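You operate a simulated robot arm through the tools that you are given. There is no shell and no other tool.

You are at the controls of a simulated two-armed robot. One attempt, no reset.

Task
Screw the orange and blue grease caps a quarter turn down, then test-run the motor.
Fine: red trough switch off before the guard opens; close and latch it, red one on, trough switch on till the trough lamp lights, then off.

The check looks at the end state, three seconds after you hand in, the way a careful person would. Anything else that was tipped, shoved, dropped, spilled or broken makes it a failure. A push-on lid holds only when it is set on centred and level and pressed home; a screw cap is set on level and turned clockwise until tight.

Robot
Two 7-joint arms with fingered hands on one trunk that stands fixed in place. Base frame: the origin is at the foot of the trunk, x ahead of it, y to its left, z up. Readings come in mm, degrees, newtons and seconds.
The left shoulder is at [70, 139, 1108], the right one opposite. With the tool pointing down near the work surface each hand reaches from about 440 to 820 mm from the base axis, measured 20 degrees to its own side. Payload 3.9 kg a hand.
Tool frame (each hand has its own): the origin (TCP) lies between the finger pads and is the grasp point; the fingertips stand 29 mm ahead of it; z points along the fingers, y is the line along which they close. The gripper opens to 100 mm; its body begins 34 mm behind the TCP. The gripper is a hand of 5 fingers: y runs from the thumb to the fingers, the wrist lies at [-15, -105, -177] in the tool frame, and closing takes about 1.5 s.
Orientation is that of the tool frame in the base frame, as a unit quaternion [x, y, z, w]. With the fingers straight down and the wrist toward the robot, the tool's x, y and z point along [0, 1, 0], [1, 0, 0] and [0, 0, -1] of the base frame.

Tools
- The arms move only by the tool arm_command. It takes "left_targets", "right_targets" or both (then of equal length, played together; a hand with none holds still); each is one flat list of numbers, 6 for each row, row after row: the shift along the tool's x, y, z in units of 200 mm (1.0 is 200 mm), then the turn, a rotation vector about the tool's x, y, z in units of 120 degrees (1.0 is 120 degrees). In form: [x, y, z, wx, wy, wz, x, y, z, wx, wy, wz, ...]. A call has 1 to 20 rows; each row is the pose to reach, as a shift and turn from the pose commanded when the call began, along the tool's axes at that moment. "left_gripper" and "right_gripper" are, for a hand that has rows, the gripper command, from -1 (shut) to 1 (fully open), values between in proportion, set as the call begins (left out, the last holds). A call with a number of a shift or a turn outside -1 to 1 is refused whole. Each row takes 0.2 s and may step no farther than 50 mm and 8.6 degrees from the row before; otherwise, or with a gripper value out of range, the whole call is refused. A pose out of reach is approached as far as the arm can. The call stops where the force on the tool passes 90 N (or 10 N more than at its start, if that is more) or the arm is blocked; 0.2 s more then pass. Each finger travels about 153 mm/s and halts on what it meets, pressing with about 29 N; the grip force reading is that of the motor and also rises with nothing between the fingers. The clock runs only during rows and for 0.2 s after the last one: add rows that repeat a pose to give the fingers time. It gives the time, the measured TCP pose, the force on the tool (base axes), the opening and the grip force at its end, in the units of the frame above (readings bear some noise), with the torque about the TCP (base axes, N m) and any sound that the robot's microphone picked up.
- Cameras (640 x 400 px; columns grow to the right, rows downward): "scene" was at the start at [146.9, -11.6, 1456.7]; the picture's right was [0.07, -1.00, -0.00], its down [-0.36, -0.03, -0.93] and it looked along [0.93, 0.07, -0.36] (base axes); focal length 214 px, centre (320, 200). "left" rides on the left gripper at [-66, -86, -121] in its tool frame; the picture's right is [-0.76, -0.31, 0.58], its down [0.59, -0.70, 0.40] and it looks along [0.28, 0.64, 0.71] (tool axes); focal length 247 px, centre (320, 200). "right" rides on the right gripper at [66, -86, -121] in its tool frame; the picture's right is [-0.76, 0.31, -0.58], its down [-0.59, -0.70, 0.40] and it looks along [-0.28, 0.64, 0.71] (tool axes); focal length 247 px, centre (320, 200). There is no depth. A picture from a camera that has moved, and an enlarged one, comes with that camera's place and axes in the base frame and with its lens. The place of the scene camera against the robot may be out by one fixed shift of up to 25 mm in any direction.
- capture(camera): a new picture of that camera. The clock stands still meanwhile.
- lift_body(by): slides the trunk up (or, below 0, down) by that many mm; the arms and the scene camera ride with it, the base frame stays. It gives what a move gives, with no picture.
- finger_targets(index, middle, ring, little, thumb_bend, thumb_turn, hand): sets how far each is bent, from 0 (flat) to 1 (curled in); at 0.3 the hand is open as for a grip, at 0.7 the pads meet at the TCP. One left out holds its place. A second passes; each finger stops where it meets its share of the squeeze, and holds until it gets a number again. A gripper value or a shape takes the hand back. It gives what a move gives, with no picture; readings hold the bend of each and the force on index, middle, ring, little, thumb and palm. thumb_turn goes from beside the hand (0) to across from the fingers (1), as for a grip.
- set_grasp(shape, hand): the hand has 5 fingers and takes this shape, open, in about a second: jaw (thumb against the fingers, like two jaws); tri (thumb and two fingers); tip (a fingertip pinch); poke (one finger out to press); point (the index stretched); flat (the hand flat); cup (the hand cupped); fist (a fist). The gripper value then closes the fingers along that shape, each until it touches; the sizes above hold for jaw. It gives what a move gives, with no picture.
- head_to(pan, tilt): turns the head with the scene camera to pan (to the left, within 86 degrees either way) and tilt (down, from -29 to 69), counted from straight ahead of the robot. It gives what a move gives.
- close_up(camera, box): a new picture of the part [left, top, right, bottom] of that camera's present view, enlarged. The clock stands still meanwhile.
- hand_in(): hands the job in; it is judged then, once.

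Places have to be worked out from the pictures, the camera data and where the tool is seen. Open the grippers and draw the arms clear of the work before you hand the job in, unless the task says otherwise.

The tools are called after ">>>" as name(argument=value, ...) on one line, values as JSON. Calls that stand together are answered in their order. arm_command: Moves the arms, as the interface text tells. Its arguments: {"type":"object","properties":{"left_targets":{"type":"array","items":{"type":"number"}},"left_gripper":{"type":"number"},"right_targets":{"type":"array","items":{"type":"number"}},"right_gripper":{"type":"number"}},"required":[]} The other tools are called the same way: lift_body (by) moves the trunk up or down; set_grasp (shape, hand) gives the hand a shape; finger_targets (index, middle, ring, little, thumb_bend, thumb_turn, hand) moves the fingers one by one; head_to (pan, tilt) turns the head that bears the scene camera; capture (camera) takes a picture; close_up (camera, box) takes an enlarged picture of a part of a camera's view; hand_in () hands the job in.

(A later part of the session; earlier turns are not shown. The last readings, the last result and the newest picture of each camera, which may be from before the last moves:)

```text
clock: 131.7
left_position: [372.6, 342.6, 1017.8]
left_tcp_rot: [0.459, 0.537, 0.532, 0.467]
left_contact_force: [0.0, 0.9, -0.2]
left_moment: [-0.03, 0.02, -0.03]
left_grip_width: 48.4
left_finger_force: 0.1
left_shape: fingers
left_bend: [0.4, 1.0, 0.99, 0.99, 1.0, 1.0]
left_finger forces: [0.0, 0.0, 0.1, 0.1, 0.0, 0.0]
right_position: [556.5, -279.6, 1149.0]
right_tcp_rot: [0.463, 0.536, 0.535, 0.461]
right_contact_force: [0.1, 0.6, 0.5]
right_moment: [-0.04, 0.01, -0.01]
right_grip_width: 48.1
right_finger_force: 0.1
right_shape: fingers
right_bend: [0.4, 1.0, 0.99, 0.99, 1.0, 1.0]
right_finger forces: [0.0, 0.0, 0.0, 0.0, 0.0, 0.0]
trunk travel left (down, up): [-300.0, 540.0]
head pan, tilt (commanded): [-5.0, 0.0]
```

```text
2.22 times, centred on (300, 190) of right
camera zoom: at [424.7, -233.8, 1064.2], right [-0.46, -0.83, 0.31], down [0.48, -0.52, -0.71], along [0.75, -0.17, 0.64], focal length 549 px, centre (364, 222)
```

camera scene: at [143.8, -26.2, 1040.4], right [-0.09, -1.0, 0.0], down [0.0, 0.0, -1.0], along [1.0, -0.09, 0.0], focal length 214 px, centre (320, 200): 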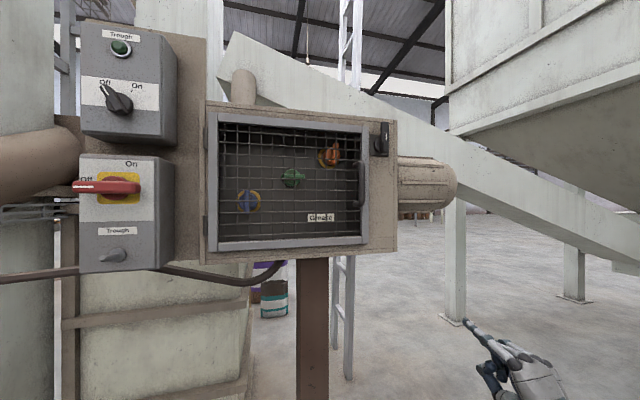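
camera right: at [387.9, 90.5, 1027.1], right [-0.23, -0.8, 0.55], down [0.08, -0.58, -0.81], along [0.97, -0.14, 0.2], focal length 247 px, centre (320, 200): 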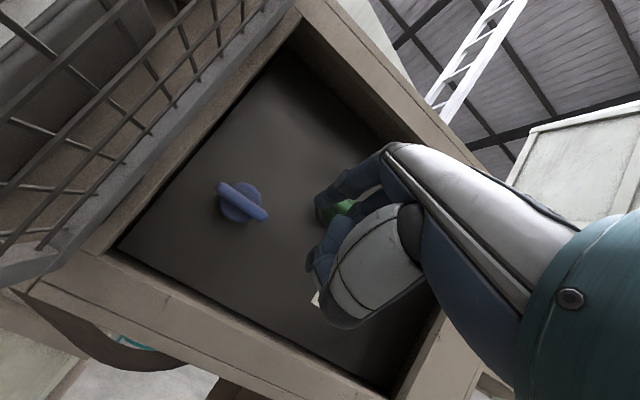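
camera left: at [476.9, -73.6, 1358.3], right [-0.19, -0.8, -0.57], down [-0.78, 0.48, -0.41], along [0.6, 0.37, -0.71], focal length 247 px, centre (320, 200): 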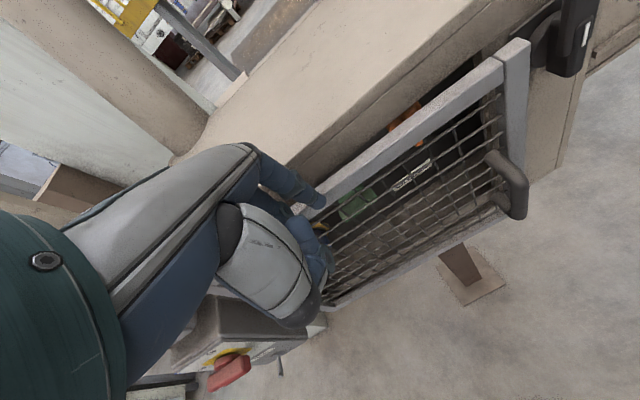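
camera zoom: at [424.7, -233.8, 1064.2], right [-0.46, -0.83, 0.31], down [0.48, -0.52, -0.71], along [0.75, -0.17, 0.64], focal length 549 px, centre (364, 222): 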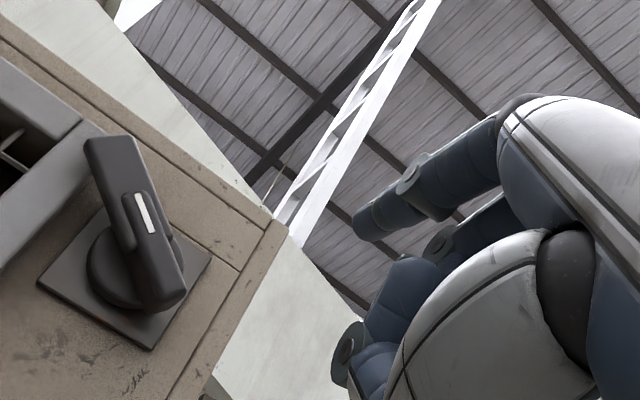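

One row was a hair too long; I split it.

>>> arm_command(right_targets=[0.1, 0.1, 0.02, 0, 0, 0, 0.22, 0.16, 0.08, 0, 0, 0, 0.3765, 0.16, 0.155, 0, 0, 0, 0.3765, 0.16, 0.25, 0, 0, 0, 0.3765, 0.16, 0.33, 0, 0, 0, 0.3765, 0.16, 0.393, 0, 0, 0])

>>> close_up(camera="scene", box=[345, 95, 425, 165])

>>> close_up(camera="right", box=[200, 100, 400, 280])

```text
clock: 133.1
left_position: [371.5, 342.8, 1017.4]
left_tcp_rot: [0.459, 0.538, 0.533, 0.465]
left_contact_force: [-0.8, -0.7, -0.7]
left_moment: [0.02, -0.01, -0.01]
left_grip_width: 48.2
left_finger_force: 0.1
left_shape: fingers
left_bend: [0.4, 1.0, 0.99, 0.99, 1.0, 1.0]
left_finger forces: [0.1, 0.1, 0.1, 0.0, 0.0, 0.0]
right_position: [624.4, -193.4, 1179.1]
right_tcp_rot: [0.462, 0.538, 0.536, 0.459]
right_contact_force: [-0.6, -0.5, -0.4]
right_moment: [0.0, 0.05, -0.01]
right_grip_width: 48.3
right_finger_force: 0.0
right_shape: fingers
right_bend: [0.4, 1.0, 0.99, 0.99, 1.0, 1.0]
right_finger forces: [0.0, 0.1, 0.0, 0.0, 0.1, 0.0]
trunk travel left (down, up): [-300.0, 540.0]
head pan, tilt (commanded): [-5.0, 0.0]
```

```text
5.71 times, centred on (385, 130) of scene
camera zoom: at [143.9, -26.1, 1040.5], right [-0.09, -1.0, 0.0], down [0.0, 0.0, -1.0], along [1.0, -0.09, 0.0], focal length 1226 px, centre (-51, 600)
```

zoom: 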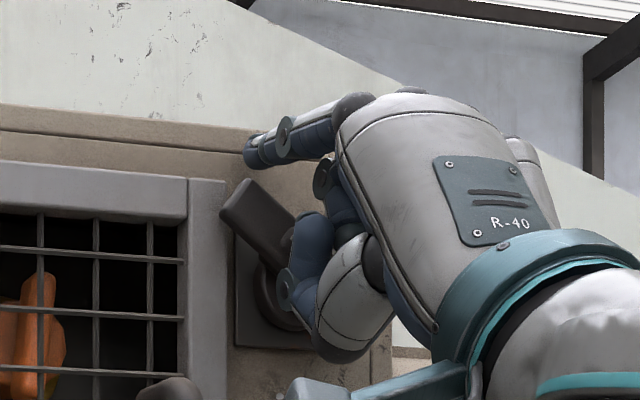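

```text
2.22 times, centred on (300, 190) of right
camera zoom: at [492.2, -147.0, 1094.6], right [-0.46, -0.83, 0.31], down [0.48, -0.52, -0.71], along [0.75, -0.17, 0.64], focal length 549 px, centre (364, 222)
```

zoom: 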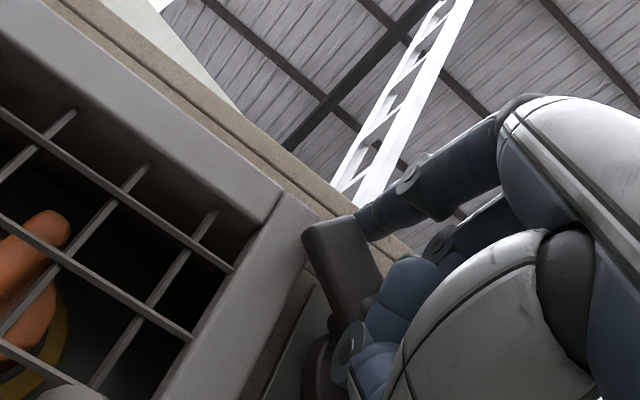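

The fingertip is right above the tongue. Pressing down.

>>> arm_command(right_targets=[0, -0.06, 0, 0, 0, 0, 0, -0.1, 0, 0, 0, 0, 0, -0.13, 0, 0, 0, 0])

>>> close_up(camera="scene", box=[345, 95, 425, 165])

>>> close_up(camera="right", box=[200, 100, 400, 280])

```text
clock: 133.9
left_position: [372.2, 341.6, 1017.9]
left_tcp_rot: [0.459, 0.537, 0.532, 0.466]
left_contact_force: [0.5, -0.2, 0.3]
left_moment: [0.0, -0.01, -0.02]
left_grip_width: 48.1
left_finger_force: 0.0
left_shape: fingers
left_bend: [0.4, 1.0, 0.99, 0.99, 1.0, 1.0]
left_finger forces: [0.0, 0.1, 0.0, 0.0, 0.0, 0.1]
right_position: [624.3, -192.9, 1153.5]
right_tcp_rot: [0.462, 0.536, 0.535, 0.461]
right_contact_force: [0.8, 0.6, 1.0]
right_moment: [0.03, -0.01, -0.01]
right_grip_width: 48.2
right_finger_force: 0.1
right_shape: fingers
right_bend: [0.4, 1.0, 0.99, 0.99, 1.0, 1.0]
right_finger forces: [0.2, 0.0, 0.0, 0.1, 0.1, 0.1]
trunk travel left (down, up): [-300.0, 540.0]
head pan, tilt (commanded): [-5.0, 0.0]
```

```text
5.71 times, centred on (385, 130) of scene
camera zoom: at [143.8, -26.2, 1040.5], right [-0.09, -1.0, 0.0], down [0.0, 0.0, -1.0], along [1.0, -0.09, 0.0], focal length 1226 px, centre (-51, 600)
```

zoom: 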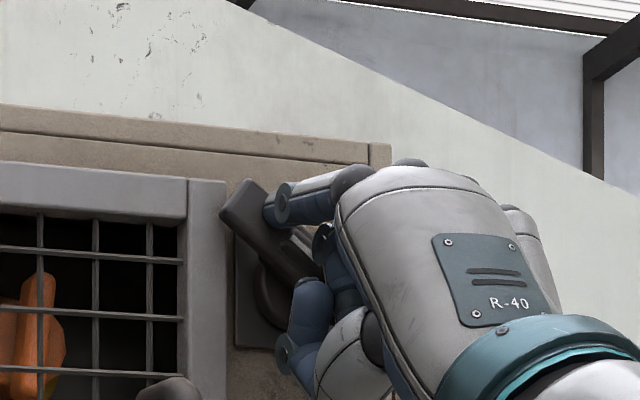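

```text
2.22 times, centred on (300, 190) of right
camera zoom: at [491.9, -146.6, 1068.8], right [-0.46, -0.83, 0.31], down [0.48, -0.52, -0.71], along [0.75, -0.17, 0.64], focal length 549 px, centre (364, 222)
```

zoom: 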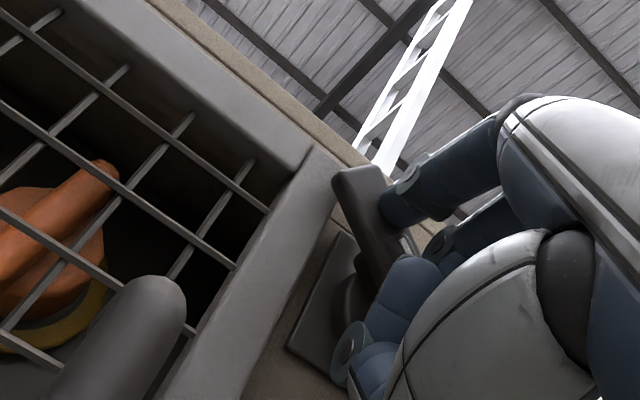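

The finger now lies against the tongue's upper side at its depth. Pressing further down.

>>> arm_command(right_targets=[0.005, -0.03, 0, 0, 0, 0, 0.01, -0.06, 0, 0, 0, 0, 0.015, -0.085, 0, 0, 0, 0])

>>> close_up(camera="scene", box=[345, 95, 425, 165])

>>> close_up(camera="right", box=[200, 100, 400, 280])

```text
clock: 134.7
left_position: [371.4, 343.7, 1017.0]
left_tcp_rot: [0.458, 0.537, 0.532, 0.467]
left_contact_force: [-0.2, -0.5, 0.2]
left_moment: [-0.01, 0.0, 0.01]
left_grip_width: 48.5
left_finger_force: 0.1
left_shape: fingers
left_bend: [0.4, 1.0, 0.99, 0.99, 1.0, 1.0]
left_finger forces: [0.1, 0.1, 0.0, 0.0, 0.0, 0.1]
right_position: [622.2, -188.5, 1138.1]
right_tcp_rot: [0.461, 0.537, 0.535, 0.461]
right_contact_force: [-0.3, 4.6, 3.2]
right_moment: [-0.18, -0.06, 0.03]
right_grip_width: 50.3
right_finger_force: 2.5
right_shape: fingers
right_bend: [0.38, 1.0, 0.99, 0.99, 1.0, 1.0]
right_finger forces: [5.2, 0.0, 0.0, 0.1, 0.0, 0.0]
trunk travel left (down, up): [-300.0, 540.0]
head pan, tilt (commanded): [-5.0, 0.0]
```

```text
5.71 times, centred on (385, 130) of scene
camera zoom: at [143.3, -25.2, 1040.6], right [-0.09, -1.0, 0.0], down [0.0, 0.0, -1.0], along [1.0, -0.09, 0.0], focal length 1226 px, centre (-51, 600)
```

zoom: 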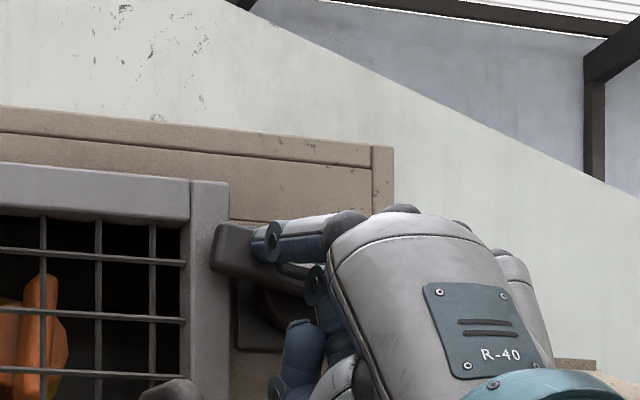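

```text
2.22 times, centred on (300, 190) of right
camera zoom: at [490.4, -142.1, 1052.2], right [-0.46, -0.83, 0.31], down [0.48, -0.52, -0.7], along [0.75, -0.17, 0.64], focal length 549 px, centre (364, 222)
```

zoom: 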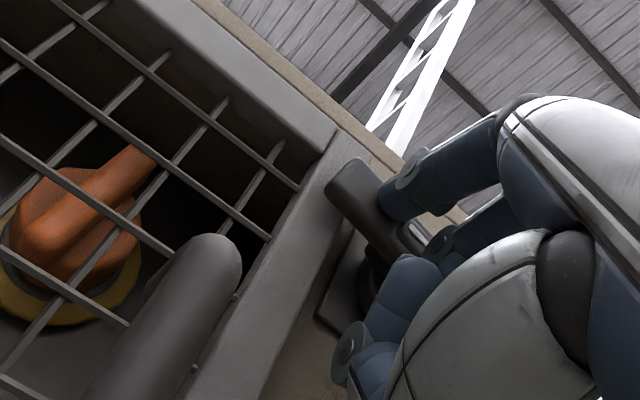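

The tongue is nearly horizontal over the frame (5 N). A little further down to seat it.

>>> arm_command(right_targets=[0, -0.025, 0, 0, 0, 0, 0, -0.05, 0, 0, 0, 0])

>>> close_up(camera="scene", box=[345, 95, 425, 165])

>>> close_up(camera="right", box=[200, 100, 400, 280])

```text
clock: 135.3
left_position: [370.8, 343.3, 1018.2]
left_tcp_rot: [0.458, 0.538, 0.533, 0.466]
left_contact_force: [-0.2, 0.7, 0.2]
left_moment: [0.0, 0.0, -0.01]
left_grip_width: 48.1
left_finger_force: 0.1
left_shape: fingers
left_bend: [0.4, 1.0, 0.99, 0.99, 1.0, 1.0]
left_finger forces: [0.1, 0.0, 0.1, 0.0, 0.0, 0.0]
right_position: [621.9, -187.2, 1127.7]
right_tcp_rot: [0.461, 0.538, 0.535, 0.46]
right_contact_force: [-0.1, 6.7, 3.9]
right_moment: [-0.29, -0.02, 0.0]
right_grip_width: 51.2
right_finger_force: 3.2
right_shape: fingers
right_bend: [0.36, 1.0, 0.99, 0.99, 1.0, 1.0]
right_finger forces: [6.7, 0.0, 0.0, 0.0, 0.0, 0.1]
trunk travel left (down, up): [-300.0, 540.0]
head pan, tilt (commanded): [-5.0, 0.0]
```

```text
5.71 times, centred on (385, 130) of scene
camera zoom: at [143.1, -24.7, 1040.7], right [-0.09, -1.0, 0.0], down [0.0, 0.0, -1.0], along [1.0, -0.09, 0.0], focal length 1226 px, centre (-51, 600)
```

zoom: 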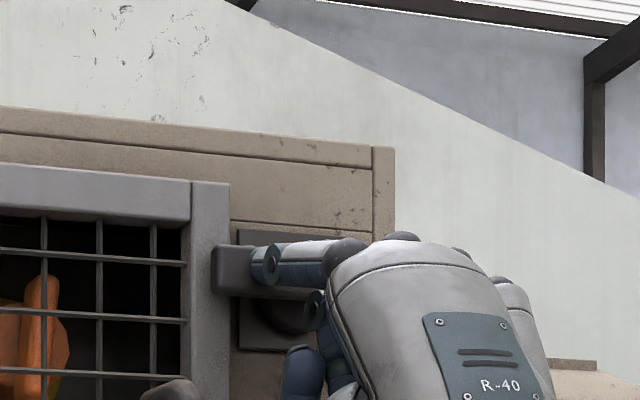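

```text
2.22 times, centred on (300, 190) of right
camera zoom: at [490.1, -141.6, 1042.6], right [-0.46, -0.83, 0.31], down [0.48, -0.52, -0.7], along [0.75, -0.17, 0.64], focal length 549 px, centre (364, 222)
```

zoom: 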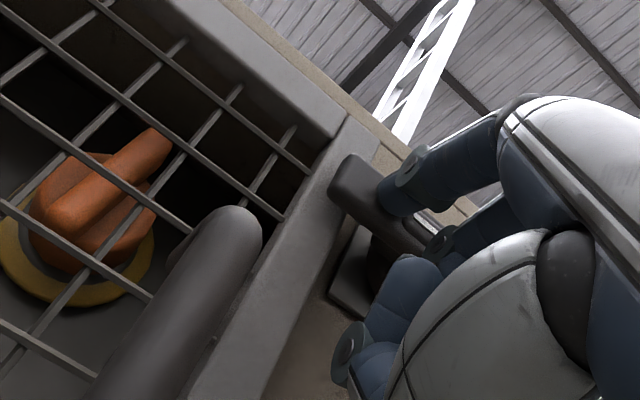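

The tongue is horizontal across the frame. I ease the finger up and back, then verify.

>>> arm_command(right_targets=[-0.01, 0.05, 0, 0, 0, 0, -0.02, 0.09, -0.02, 0, 0, 0, -0.03, 0.1, -0.15, 0, 0, 0, -0.06, 0.1, -0.35, 0, 0, 0, -0.25, 0.05, -0.45, 0, 0, 0, -0.45, 0, -0.5, 0, 0, 0])

>>> close_up(camera="scene", box=[200, 90, 410, 260])

>>> close_up(camera="scene", box=[345, 100, 405, 160])

>>> close_up(camera="right", box=[140, 60, 380, 280])

```text
clock: 136.7
left_position: [371.3, 342.1, 1017.2]
left_tcp_rot: [0.459, 0.537, 0.533, 0.466]
left_contact_force: [-0.4, -0.7, 0.5]
left_moment: [0.0, 0.01, 0.01]
left_grip_width: 48.1
left_finger_force: 0.1
left_shape: fingers
left_bend: [0.4, 1.0, 0.99, 0.99, 1.0, 1.0]
left_finger forces: [0.0, 0.0, 0.0, 0.0, 0.0, 0.1]
right_position: [537.9, -294.1, 1123.8]
right_tcp_rot: [0.462, 0.537, 0.536, 0.46]
right_contact_force: [-0.7, -0.7, -0.4]
right_moment: [0.03, 0.03, -0.03]
right_grip_width: 48.4
right_finger_force: 0.0
right_shape: fingers
right_bend: [0.4, 1.0, 0.99, 0.99, 1.0, 1.0]
right_finger forces: [0.0, 0.1, 0.0, 0.1, 0.0, 0.0]
trunk travel left (down, up): [-300.0, 540.0]
head pan, tilt (commanded): [-5.0, 0.0]
```

```text
2.35 times, centred on (305, 175) of scene
camera zoom: at [143.8, -26.7, 1040.5], right [-0.09, -1.0, 0.0], down [0.0, 0.0, -1.0], along [1.0, -0.09, 0.0], focal length 505 px, centre (355, 259)
```

zoom: 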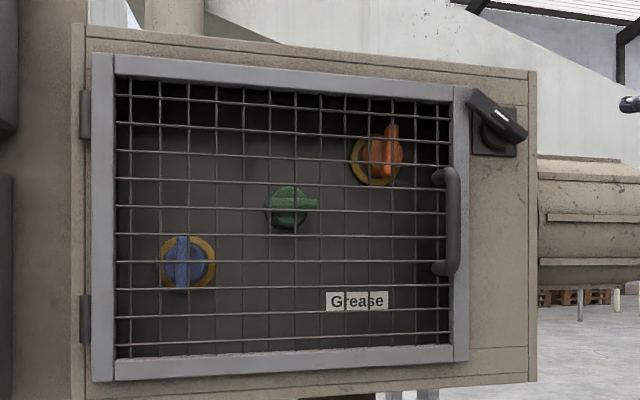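

```text
6.67 times, centred on (375, 130) of scene
camera zoom: at [143.8, -26.7, 1040.5], right [-0.09, -1.0, 0.0], down [0.0, 0.0, -1.0], along [1.0, -0.09, 0.0], focal length 1430 px, centre (-47, 667)
```

zoom: 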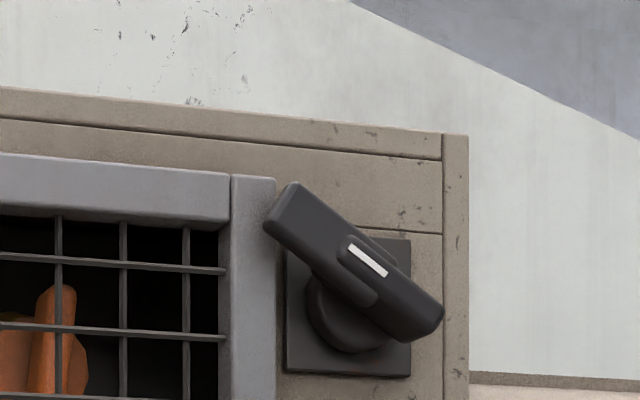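

```text
1.82 times, centred on (260, 170) of right
camera zoom: at [406.1, -247.1, 1039.6], right [-0.46, -0.83, 0.31], down [0.48, -0.52, -0.71], along [0.75, -0.17, 0.64], focal length 449 px, centre (429, 254)
```

zoom: 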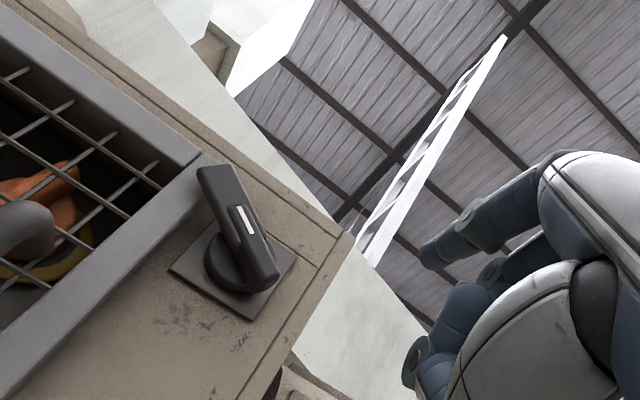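

The latch slipped back to ~40° as the finger lifted, so that wasn't seated. I'll push the wing end up from below instead, where the finger can reach deeper without the frame in the way.

>>> arm_command(right_targets=[0.12, -0.13, 0.1, 0, 0, 0, 0.245, -0.26, 0.25, 0, 0, 0, 0.245, -0.26, 0.37, 0, 0, 0, 0.245, -0.26, 0.48, 0, 0, 0])

>>> close_up(camera="scene", box=[345, 95, 425, 165])

>>> close_up(camera="right", box=[200, 100, 400, 280])

```text
clock: 137.7
left_position: [372.2, 342.8, 1016.8]
left_tcp_rot: [0.458, 0.538, 0.533, 0.465]
left_contact_force: [-0.2, 0.1, -0.8]
left_moment: [0.01, -0.01, -0.01]
left_grip_width: 48.4
left_finger_force: 0.0
left_shape: fingers
left_bend: [0.4, 1.0, 0.99, 0.99, 1.0, 1.0]
left_finger forces: [0.1, 0.0, 0.0, 0.0, 0.0, 0.1]
right_position: [627.4, -232.8, 1073.0]
right_tcp_rot: [0.463, 0.536, 0.535, 0.461]
right_contact_force: [-1.1, 0.5, -0.1]
right_moment: [-0.01, 0.02, -0.02]
right_grip_width: 48.6
right_finger_force: 0.0
right_shape: fingers
right_bend: [0.4, 1.0, 0.99, 0.99, 1.0, 1.0]
right_finger forces: [0.1, 0.0, 0.0, 0.0, 0.0, 0.1]
trunk travel left (down, up): [-300.0, 540.0]
head pan, tilt (commanded): [-5.0, 0.0]
```

```text
5.71 times, centred on (385, 130) of scene
camera zoom: at [144.0, -26.4, 1040.4], right [-0.09, -1.0, 0.0], down [0.0, 0.0, -1.0], along [1.0, -0.09, 0.0], focal length 1226 px, centre (-51, 600)
```

zoom: 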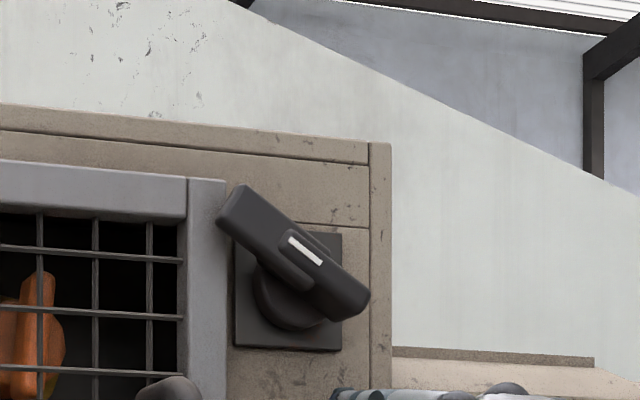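

```text
2.22 times, centred on (300, 190) of right
camera zoom: at [495.6, -185.7, 988.9], right [-0.46, -0.83, 0.31], down [0.48, -0.52, -0.71], along [0.75, -0.17, 0.64], focal length 549 px, centre (364, 222)
```

zoom: 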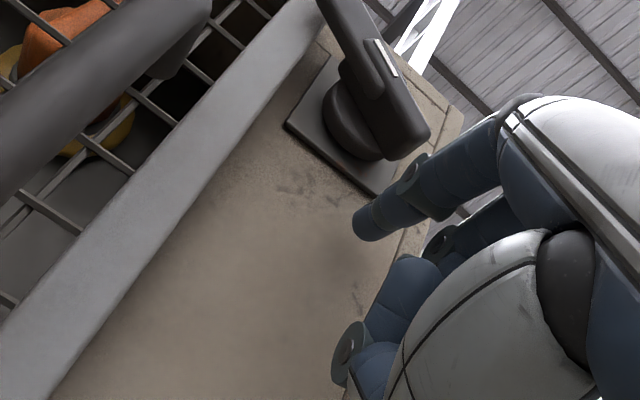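

The fingertip is ~24 mm under the wing. Raising to lift it.

>>> arm_command(right_targets=[0, 0.06, 0, 0, 0, 0, 0, 0.11, 0, 0, 0, 0, 0, 0.15, 0, 0, 0, 0, 0, 0.18, 0, 0, 0, 0])

>>> close_up(camera="scene", box=[345, 95, 425, 165])

>>> close_up(camera="right", box=[200, 100, 400, 280])

```text
clock: 138.7
left_position: [372.7, 342.3, 1016.9]
left_tcp_rot: [0.458, 0.538, 0.533, 0.465]
left_contact_force: [1.5, -0.4, 0.2]
left_moment: [-0.03, -0.03, -0.03]
left_grip_width: 48.1
left_finger_force: 0.2
left_shape: fingers
left_bend: [0.4, 1.0, 0.99, 0.99, 1.0, 1.0]
left_finger forces: [0.1, 0.0, 0.0, 0.0, 0.1, 0.0]
right_position: [625.7, -232.4, 1110.6]
right_tcp_rot: [0.462, 0.537, 0.536, 0.46]
right_contact_force: [-0.2, 0.2, -2.4]
right_moment: [0.03, 0.03, 0.02]
right_grip_width: 46.2
right_finger_force: 1.0
right_shape: fingers
right_bend: [0.42, 1.0, 0.99, 0.99, 1.0, 1.0]
right_finger forces: [1.7, 0.0, 0.1, 0.0, 0.0, 0.0]
trunk travel left (down, up): [-300.0, 540.0]
head pan, tilt (commanded): [-5.0, 0.0]
```

```text
5.71 times, centred on (385, 130) of scene
camera zoom: at [143.9, -26.2, 1040.5], right [-0.09, -1.0, 0.0], down [0.0, 0.0, -1.0], along [1.0, -0.09, 0.0], focal length 1226 px, centre (-51, 600)
```

zoom: 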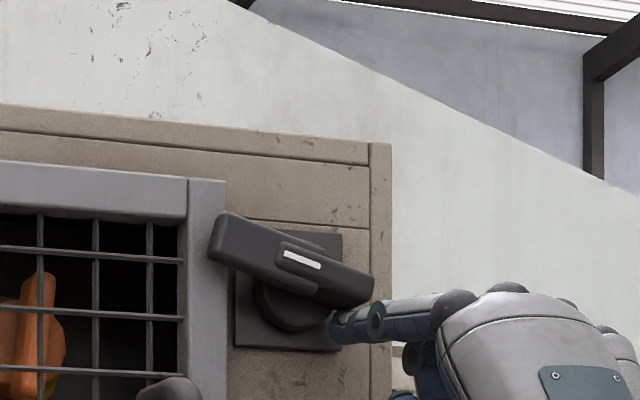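

```text
2.22 times, centred on (300, 190) of right
camera zoom: at [494.5, -185.5, 1025.6], right [-0.46, -0.83, 0.31], down [0.48, -0.52, -0.71], along [0.75, -0.17, 0.64], focal length 549 px, centre (364, 222)
```

zoom: 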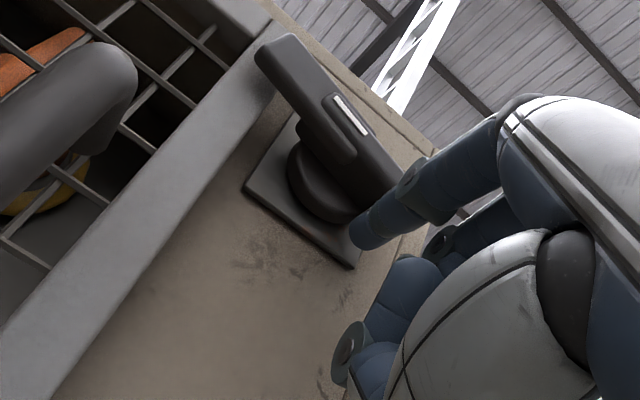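

Working well: the bar is at ~20° now. Continuing up until horizontal.

>>> arm_command(right_targets=[0, 0.025, 0, 0, 0, 0, 0, 0.045, 0, 0, 0, 0, 0, 0.06, 0, 0, 0, 0])

>>> close_up(camera="scene", box=[345, 95, 425, 165])

```text
clock: 139.5
left_position: [371.6, 341.9, 1017.3]
left_tcp_rot: [0.459, 0.537, 0.533, 0.465]
left_contact_force: [-0.3, -0.5, 0.0]
left_moment: [0.01, -0.01, 0.0]
left_grip_width: 48.4
left_finger_force: 0.0
left_shape: fingers
left_bend: [0.4, 1.0, 0.99, 0.99, 1.0, 1.0]
left_finger forces: [0.0, 0.0, 0.1, 0.0, 0.0, 0.0]
right_position: [627.7, -232.0, 1119.7]
right_tcp_rot: [0.464, 0.537, 0.534, 0.459]
right_contact_force: [-2.5, -2.9, -6.3]
right_moment: [0.06, -0.01, -0.04]
right_grip_width: 43.6
right_finger_force: 4.1
right_shape: fingers
right_bend: [0.45, 1.0, 0.99, 0.99, 1.0, 1.0]
right_finger forces: [7.7, 0.1, 0.0, 0.0, 0.0, 0.1]
trunk travel left (down, up): [-300.0, 540.0]
head pan, tilt (commanded): [-5.0, 0.0]
```

```text
5.71 times, centred on (385, 130) of scene
camera zoom: at [144.0, -27.0, 1040.4], right [-0.09, -1.0, 0.0], down [0.0, 0.0, -1.0], along [1.0, -0.09, 0.0], focal length 1226 px, centre (-51, 600)
```

zoom: 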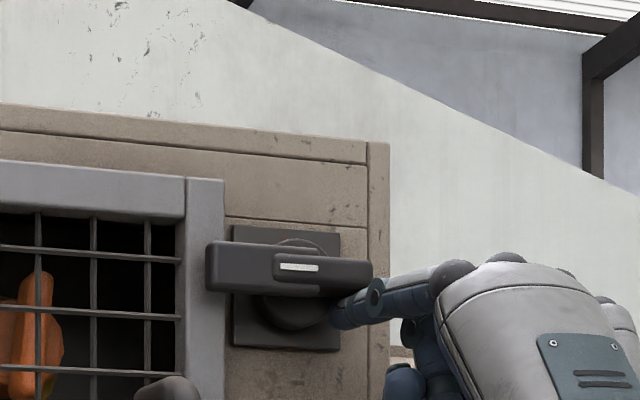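

The bar is horizontal with resistance building (7.7 N), tongue over the frame. I lower the finger straight down off it and draw back.

>>> arm_command(right_targets=[0, -0.05, 0, 0, 0, 0, 0, -0.12, 0, 0, 0, 0, 0, -0.14, -0.15, 0, 0, 0, 0, -0.14, -0.35, 0, 0, 0, -0.15, -0.14, -0.5, 0, 0, 0, -0.3, -0.2, -0.6, 0, 0, 0])

>>> close_up(camera="scene", box=[345, 100, 405, 160])

>>> capture(camera="scene")

```text
clock: 140.9
left_position: [371.4, 342.1, 1017.9]
left_tcp_rot: [0.459, 0.537, 0.532, 0.467]
left_contact_force: [0.0, 0.0, -0.5]
left_moment: [0.01, 0.01, 0.01]
left_grip_width: 48.4
left_finger_force: 0.0
left_shape: fingers
left_bend: [0.4, 1.0, 0.99, 0.99, 1.0, 1.0]
left_finger forces: [0.1, 0.0, 0.0, 0.1, 0.1, 0.0]
right_position: [514.4, -309.3, 1080.0]
right_tcp_rot: [0.462, 0.537, 0.536, 0.46]
right_contact_force: [0.8, 0.0, 0.2]
right_moment: [0.0, 0.02, -0.05]
right_grip_width: 48.0
right_finger_force: 0.1
right_shape: fingers
right_bend: [0.4, 1.0, 0.99, 0.99, 1.0, 1.0]
right_finger forces: [0.1, 0.0, 0.0, 0.0, 0.0, 0.0]
trunk travel left (down, up): [-300.0, 540.0]
head pan, tilt (commanded): [-5.0, 0.0]
```

```text
6.67 times, centred on (375, 130) of scene
camera zoom: at [143.7, -26.6, 1040.5], right [-0.09, -1.0, 0.0], down [0.0, 0.0, -1.0], along [1.0, -0.09, 0.0], focal length 1430 px, centre (-47, 667)
```

zoom: 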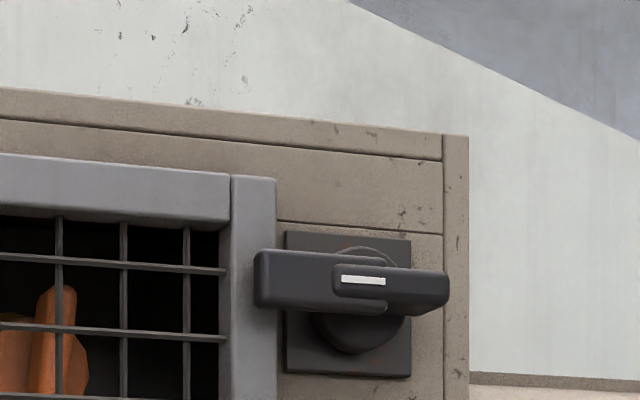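

```text
taken
camera scene: at [143.7, -26.6, 1040.5], right [-0.09, -1.0, 0.0], down [0.0, 0.0, -1.0], along [1.0, -0.09, 0.0], focal length 214 px, centre (320, 200)
```

scene: 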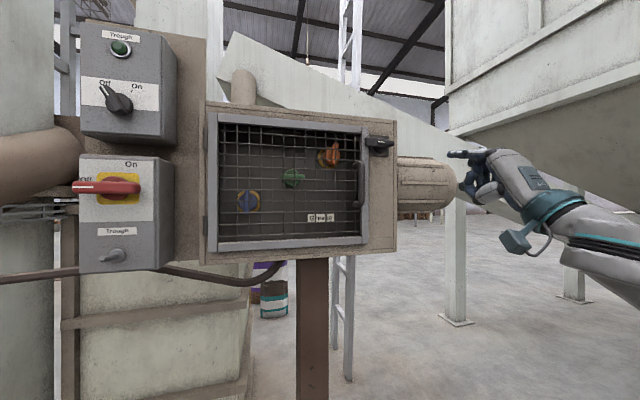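

The guard is closed and latched. Now the red switch: left index goes under the left end of the red bar to lift it up to On.

>>> head_to(pan=15, tilt=0)

>>> arm_command(left_targets=[-0.024, -0.073, 0.12, 0, 0, 0, -0.048, -0.147, 0.24, 0, 0, 0, -0.072, -0.22, 0.347, 0, 0, 0, -0.072, -0.22, 0.45, 0, 0, 0])

>>> close_up(camera="scene", box=[190, 140, 290, 260])

>>> capture(camera="left")

```text
clock: 141.8
left_position: [372.1, 342.2, 1017.4]
left_tcp_rot: [0.458, 0.537, 0.532, 0.467]
left_contact_force: [0.9, -0.3, 0.0]
left_moment: [-0.03, 0.02, 0.0]
left_grip_width: 48.3
left_finger_force: 0.1
left_shape: fingers
left_bend: [0.4, 1.0, 0.99, 0.99, 1.0, 1.0]
left_finger forces: [0.0, 0.0, 0.0, 0.0, 0.0, 0.1]
right_position: [515.9, -311.1, 1081.0]
right_tcp_rot: [0.463, 0.537, 0.535, 0.46]
right_contact_force: [1.0, 0.2, 0.2]
right_moment: [-0.03, -0.01, -0.04]
right_grip_width: 48.0
right_finger_force: 0.0
right_shape: fingers
right_bend: [0.4, 1.0, 0.99, 0.99, 1.0, 1.0]
right_finger forces: [0.0, 0.1, 0.0, 0.1, 0.1, 0.0]
trunk travel left (down, up): [-300.0, 540.0]
head pan, tilt (commanded): [15.0, 0.0]
```

```text
clock: 142.8
left_position: [463.0, 341.6, 974.1]
left_tcp_rot: [0.458, 0.537, 0.533, 0.466]
left_contact_force: [-0.1, -0.3, 0.3]
left_moment: [-0.03, -0.01, -0.02]
left_grip_width: 48.2
left_finger_force: 0.1
left_shape: fingers
left_bend: [0.4, 1.0, 0.99, 0.99, 1.0, 1.0]
left_finger forces: [0.0, 0.0, 0.1, 0.0, 0.1, 0.0]
right_position: [514.6, -310.2, 1081.2]
right_tcp_rot: [0.463, 0.536, 0.535, 0.46]
right_contact_force: [-0.7, 0.0, -0.1]
right_moment: [0.0, -0.01, 0.02]
right_grip_width: 48.0
right_finger_force: 0.0
right_shape: fingers
right_bend: [0.4, 1.0, 0.99, 0.99, 1.0, 1.0]
right_finger forces: [0.0, 0.0, 0.1, 0.0, 0.0, 0.0]
trunk travel left (down, up): [-300.0, 540.0]
head pan, tilt (commanded): [15.0, 0.0]
```

```text
3.33 times, centred on (240, 200) of scene
camera zoom: at [141.1, 4.8, 1040.5], right [0.26, -0.97, 0.0], down [0.0, 0.0, -1.0], along [0.97, 0.26, 0.0], focal length 715 px, centre (587, 200)
```

zoom: 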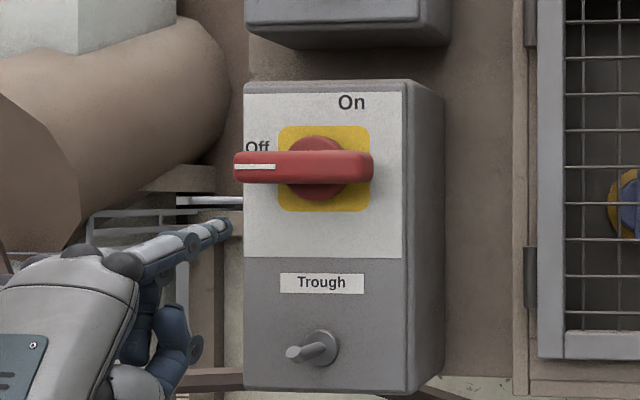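

```text
taken
camera left: at [354.1, 257.3, 889.5], right [0.68, -0.67, -0.3], down [0.31, 0.63, -0.71], along [0.66, 0.39, 0.64], focal length 247 px, centre (320, 200)
```

left: 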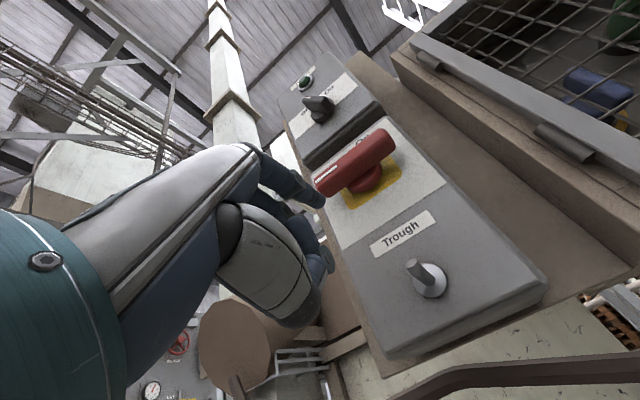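

The tip is below and just in front of the bar's left end. Moving forward 29 mm, then lifting.

>>> arm_command(left_targets=[0, 0, 0.07, 0, 0, 0, 0, 0, 0.145, 0, 0, 0, 0, 0.06, 0.145, 0, 0, 0, 0.01, 0.1, 0.145, 0, 0, 0, 0.02, 0.14, 0.145, 0, 0, 0])

>>> close_up(camera="scene", box=[190, 140, 290, 260])

>>> close_up(camera="left", box=[240, 80, 440, 280])

```text
clock: 144.0
left_position: [492.4, 350.5, 1000.8]
left_tcp_rot: [0.458, 0.538, 0.533, 0.465]
left_contact_force: [0.1, -0.5, -2.0]
left_moment: [0.02, 0.07, -0.04]
left_grip_width: 46.6
left_finger_force: 0.6
left_shape: fingers
left_bend: [0.42, 1.0, 0.99, 0.99, 1.0, 1.0]
left_finger forces: [1.7, 0.0, 0.1, 0.0, 0.0, 0.0]
right_position: [514.8, -310.9, 1080.6]
right_tcp_rot: [0.462, 0.537, 0.535, 0.46]
right_contact_force: [0.0, 0.2, 0.7]
right_moment: [0.0, -0.01, -0.02]
right_grip_width: 48.2
right_finger_force: 0.0
right_shape: fingers
right_bend: [0.4, 1.0, 0.99, 0.99, 1.0, 1.0]
right_finger forces: [0.0, 0.1, 0.0, 0.0, 0.1, 0.0]
trunk travel left (down, up): [-300.0, 540.0]
head pan, tilt (commanded): [15.0, 0.0]
```

```text
3.33 times, centred on (240, 200) of scene
camera zoom: at [141.2, 4.9, 1040.4], right [0.26, -0.97, 0.0], down [0.0, 0.0, -1.0], along [0.97, 0.26, 0.0], focal length 715 px, centre (587, 200)
```

zoom: 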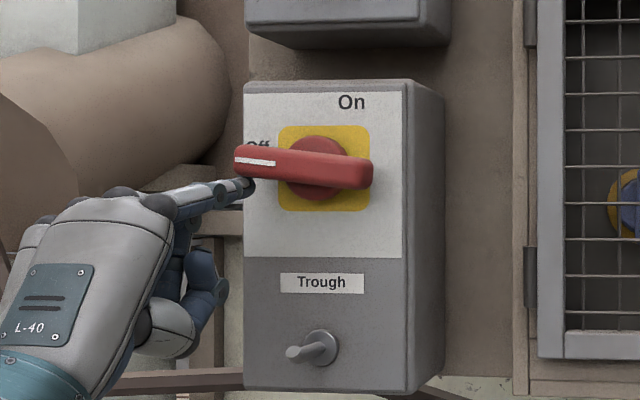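

```text
2.00 times, centred on (340, 180) of left
camera zoom: at [382.0, 264.9, 917.3], right [0.68, -0.67, -0.3], down [0.31, 0.63, -0.71], along [0.66, 0.39, 0.64], focal length 494 px, centre (280, 240)
```

zoom: 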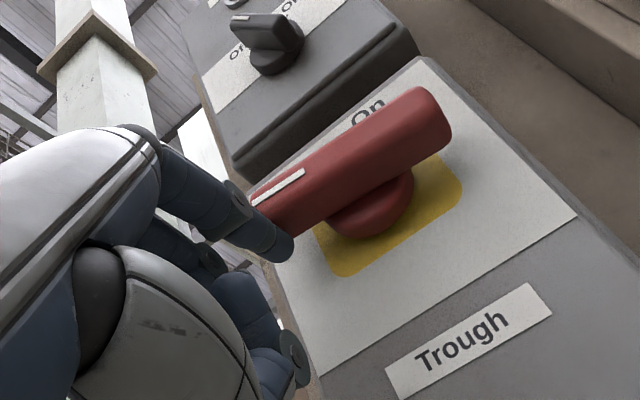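

The bar's left end is lifting. Continuing the arc to ~60°.

>>> arm_command(left_targets=[0.009, 0.0285, 0, 0, 0, 0, 0.0135, 0.0785, 0, 0, 0, 0, 0.005, 0.128, 0, 0, 0, 0, -0.0155, 0.1735, 0, 0, 0, 0])

>>> close_up(camera="scene", box=[190, 140, 290, 260])

>>> close_up(camera="left", box=[240, 120, 440, 320])

```text
clock: 145.0
left_position: [491.9, 347.0, 1036.6]
left_tcp_rot: [0.459, 0.537, 0.532, 0.467]
left_contact_force: [0.2, 0.6, -0.8]
left_moment: [-0.01, 0.04, 0.02]
left_grip_width: 46.8
left_finger_force: 0.1
left_shape: fingers
left_bend: [0.41, 1.0, 0.99, 0.99, 1.0, 1.0]
left_finger forces: [1.0, 0.0, 0.0, 0.1, 0.1, 0.1]
right_position: [515.3, -309.8, 1080.7]
right_tcp_rot: [0.463, 0.536, 0.535, 0.461]
right_contact_force: [0.6, 0.0, 0.0]
right_moment: [0.01, 0.02, 0.0]
right_grip_width: 48.2
right_finger_force: 0.1
right_shape: fingers
right_bend: [0.4, 1.0, 0.99, 0.99, 1.0, 1.0]
right_finger forces: [0.0, 0.0, 0.0, 0.0, 0.0, 0.0]
trunk travel left (down, up): [-300.0, 540.0]
head pan, tilt (commanded): [15.0, 0.0]
```

```text
3.33 times, centred on (240, 200) of scene
camera zoom: at [141.1, 5.0, 1040.5], right [0.26, -0.97, 0.0], down [0.0, 0.0, -1.0], along [0.97, 0.26, 0.0], focal length 715 px, centre (587, 200)
```

zoom: 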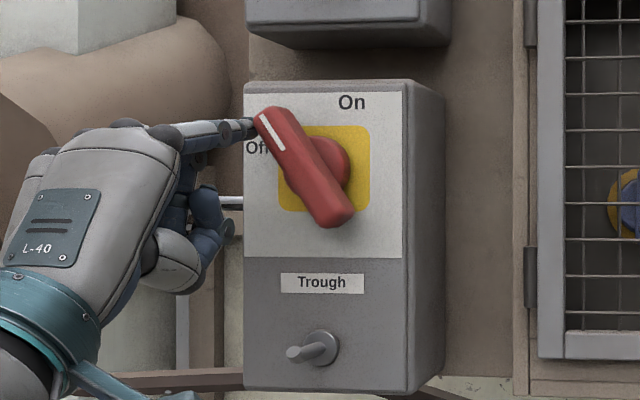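

```text
2.00 times, centred on (340, 220) of left
camera zoom: at [382.9, 261.8, 952.7], right [0.68, -0.67, -0.3], down [0.31, 0.63, -0.71], along [0.66, 0.39, 0.64], focal length 494 px, centre (280, 160)
```

zoom: 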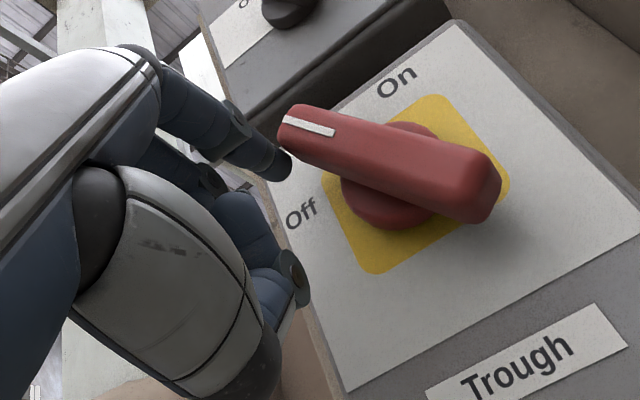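

At ~58°. Pushing the top end right to vertical.

>>> arm_command(left_targets=[-0.032, 0.03, 0, 0, 0, 0, -0.073, 0.05, 0, 0, 0, 0, -0.09, 0.05, 0, 0, 0, 0])

>>> close_up(camera="scene", box=[190, 140, 290, 260])

>>> close_up(camera="left", box=[240, 120, 440, 320])

```text
clock: 145.8
left_position: [493.3, 329.0, 1046.1]
left_tcp_rot: [0.459, 0.537, 0.533, 0.466]
left_contact_force: [0.3, 2.7, 0.1]
left_moment: [-0.12, 0.04, 0.05]
left_grip_width: 48.3
left_finger_force: 0.8
left_shape: fingers
left_bend: [0.4, 1.0, 0.99, 0.99, 1.0, 1.0]
left_finger forces: [2.0, 0.0, 0.1, 0.1, 0.0, 0.0]
right_position: [515.2, -310.5, 1080.6]
right_tcp_rot: [0.462, 0.536, 0.535, 0.461]
right_contact_force: [-0.4, -0.1, -0.4]
right_moment: [0.0, -0.02, -0.03]
right_grip_width: 48.2
right_finger_force: 0.0
right_shape: fingers
right_bend: [0.4, 1.0, 0.99, 0.99, 1.0, 1.0]
right_finger forces: [0.0, 0.0, 0.0, 0.1, 0.0, 0.1]
trunk travel left (down, up): [-300.0, 540.0]
head pan, tilt (commanded): [15.0, 0.0]
```

```text
3.33 times, centred on (240, 200) of scene
camera zoom: at [141.1, 5.3, 1040.5], right [0.26, -0.97, 0.0], down [0.0, 0.0, -1.0], along [0.97, 0.26, 0.0], focal length 715 px, centre (587, 200)
```

zoom: 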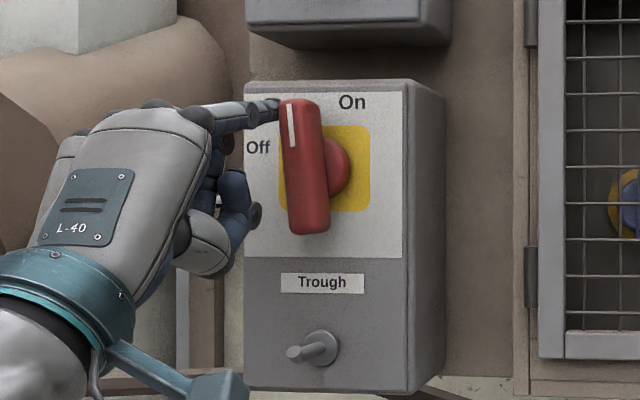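

```text
2.00 times, centred on (340, 220) of left
camera zoom: at [384.8, 244.5, 962.1], right [0.68, -0.67, -0.3], down [0.31, 0.63, -0.71], along [0.66, 0.39, 0.64], focal length 494 px, centre (280, 160)
```

zoom: 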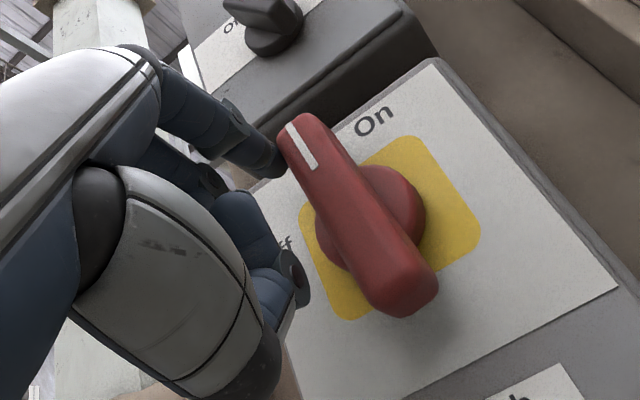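

Nearly vertical (~4° short). A little more until the stop.

>>> arm_command(left_targets=[-0.015, 0, 0, 0, 0, 0, -0.03, 0, 0, 0, 0, 0])

>>> close_up(camera="scene", box=[190, 140, 290, 260])

```text
clock: 146.4
left_position: [495.5, 324.7, 1046.2]
left_tcp_rot: [0.458, 0.538, 0.533, 0.466]
left_contact_force: [-0.3, 4.2, 0.9]
left_moment: [-0.21, 0.01, 0.07]
left_grip_width: 48.7
left_finger_force: 2.0
left_shape: fingers
left_bend: [0.39, 1.0, 0.99, 0.99, 1.0, 1.0]
left_finger forces: [4.3, 0.0, 0.0, 0.1, 0.1, 0.0]
right_position: [514.6, -308.7, 1080.8]
right_tcp_rot: [0.462, 0.536, 0.535, 0.461]
right_contact_force: [0.2, 1.0, 0.2]
right_moment: [0.01, 0.02, -0.01]
right_grip_width: 47.9
right_finger_force: 0.1
right_shape: fingers
right_bend: [0.4, 1.0, 0.99, 0.99, 1.0, 1.0]
right_finger forces: [0.0, 0.1, 0.1, 0.0, 0.0, 0.0]
trunk travel left (down, up): [-300.0, 540.0]
head pan, tilt (commanded): [15.0, 0.0]
```

```text
3.33 times, centred on (240, 200) of scene
camera zoom: at [141.0, 5.7, 1040.5], right [0.26, -0.97, 0.0], down [0.0, 0.0, -1.0], along [0.97, 0.26, 0.0], focal length 715 px, centre (587, 200)
```

zoom: 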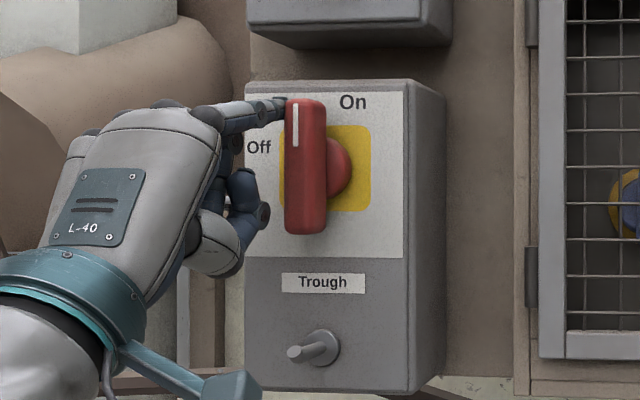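

Vertical. One more 3 mm push to confirm it is on its stop.

>>> arm_command(left_targets=[-0.018, 0, 0, 0, 0, 0])

>>> close_up(camera="scene", box=[190, 140, 290, 260])

```text
clock: 146.8
left_position: [495.4, 322.7, 1046.3]
left_tcp_rot: [0.456, 0.539, 0.533, 0.466]
left_contact_force: [-0.7, 8.3, 0.9]
left_moment: [-0.38, -0.02, 0.13]
left_grip_width: 49.1
left_finger_force: 4.4
left_shape: fingers
left_bend: [0.39, 1.0, 0.99, 0.99, 1.0, 1.0]
left_finger forces: [8.3, 0.0, 0.0, 0.0, 0.0, 0.0]
right_position: [515.4, -308.0, 1081.3]
right_tcp_rot: [0.461, 0.538, 0.535, 0.46]
right_contact_force: [-0.3, -0.4, 0.7]
right_moment: [-0.01, 0.02, 0.0]
right_grip_width: 48.1
right_finger_force: 0.1
right_shape: fingers
right_bend: [0.4, 1.0, 0.99, 0.99, 1.0, 1.0]
right_finger forces: [0.1, 0.1, 0.0, 0.0, 0.0, 0.0]
trunk travel left (down, up): [-300.0, 540.0]
head pan, tilt (commanded): [15.0, 0.0]
```

```text
3.33 times, centred on (240, 200) of scene
camera zoom: at [140.9, 6.5, 1040.5], right [0.26, -0.97, 0.0], down [0.0, 0.0, -1.0], along [0.97, 0.26, 0.0], focal length 715 px, centre (587, 200)
```

zoom: 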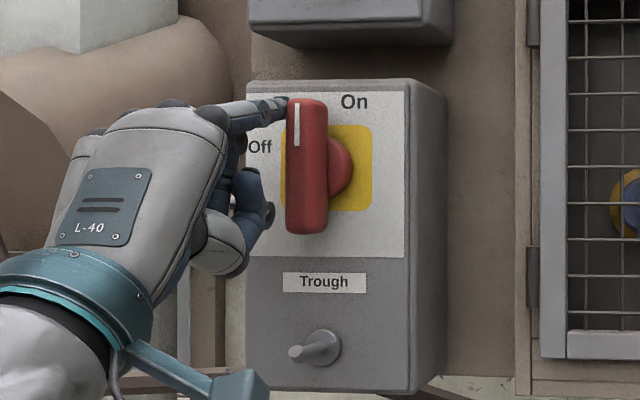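

The red switch is firmly at On. I draw the left hand off to the left and back, then look at the black trough selector.

>>> arm_command(left_targets=[0.05, 0, 0, 0, 0, 0, 0.07, 0, -0.15, 0, 0, 0, 0.07, 0.05, -0.35, 0, 0, 0, 0.07, 0.15, -0.45, 0, 0, 0])

>>> close_up(camera="scene", box=[200, 50, 300, 160])

>>> close_up(camera="scene", box=[190, 150, 290, 260])

>>> capture(camera="left")

```text
clock: 147.8
left_position: [404.0, 319.2, 1079.8]
left_tcp_rot: [0.459, 0.537, 0.533, 0.466]
left_contact_force: [0.5, -0.4, 0.2]
left_moment: [-0.02, 0.03, 0.01]
left_grip_width: 48.4
left_finger_force: 0.1
left_shape: fingers
left_bend: [0.4, 1.0, 0.99, 0.99, 1.0, 1.0]
left_finger forces: [0.1, 0.0, 0.0, 0.0, 0.0, 0.1]
right_position: [514.2, -310.7, 1080.5]
right_tcp_rot: [0.462, 0.537, 0.536, 0.46]
right_contact_force: [-0.9, -0.6, -0.6]
right_moment: [-0.04, -0.02, 0.01]
right_grip_width: 47.9
right_finger_force: 0.1
right_shape: fingers
right_bend: [0.4, 1.0, 0.99, 0.99, 1.0, 1.0]
right_finger forces: [0.0, 0.1, 0.1, 0.0, 0.1, 0.0]
trunk travel left (down, up): [-300.0, 540.0]
head pan, tilt (commanded): [15.0, 0.0]
```

```text
3.64 times, centred on (250, 105) of scene
camera zoom: at [140.9, 4.7, 1040.5], right [0.26, -0.97, 0.0], down [0.0, 0.0, -1.0], along [0.97, 0.26, 0.0], focal length 780 px, centre (574, 546)
```

zoom: 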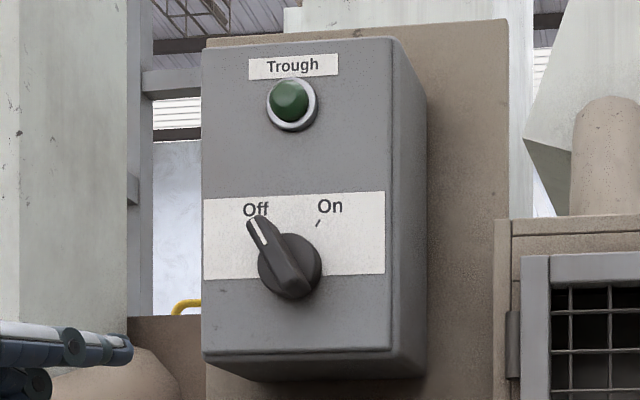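

```text
3.64 times, centred on (240, 205) of scene
camera zoom: at [140.9, 4.7, 1040.5], right [0.26, -0.97, 0.0], down [0.0, 0.0, -1.0], along [0.97, 0.26, 0.0], focal length 780 px, centre (611, 182)
```

zoom: 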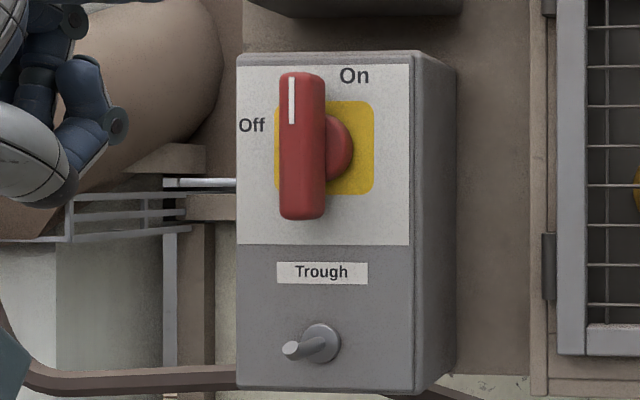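

```text
taken
camera left: at [294.0, 234.2, 994.9], right [0.68, -0.67, -0.3], down [0.31, 0.63, -0.71], along [0.66, 0.39, 0.64], focal length 247 px, centre (320, 200)
```

left: 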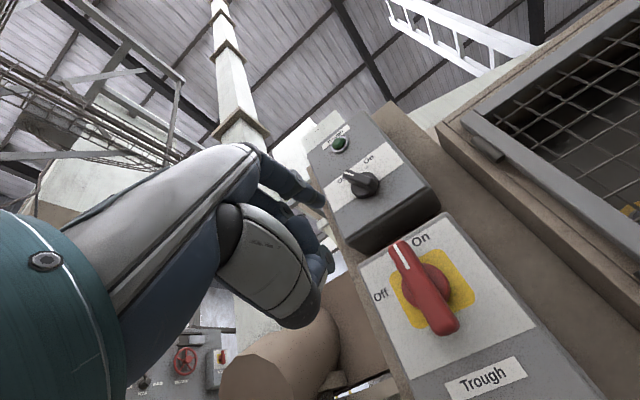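

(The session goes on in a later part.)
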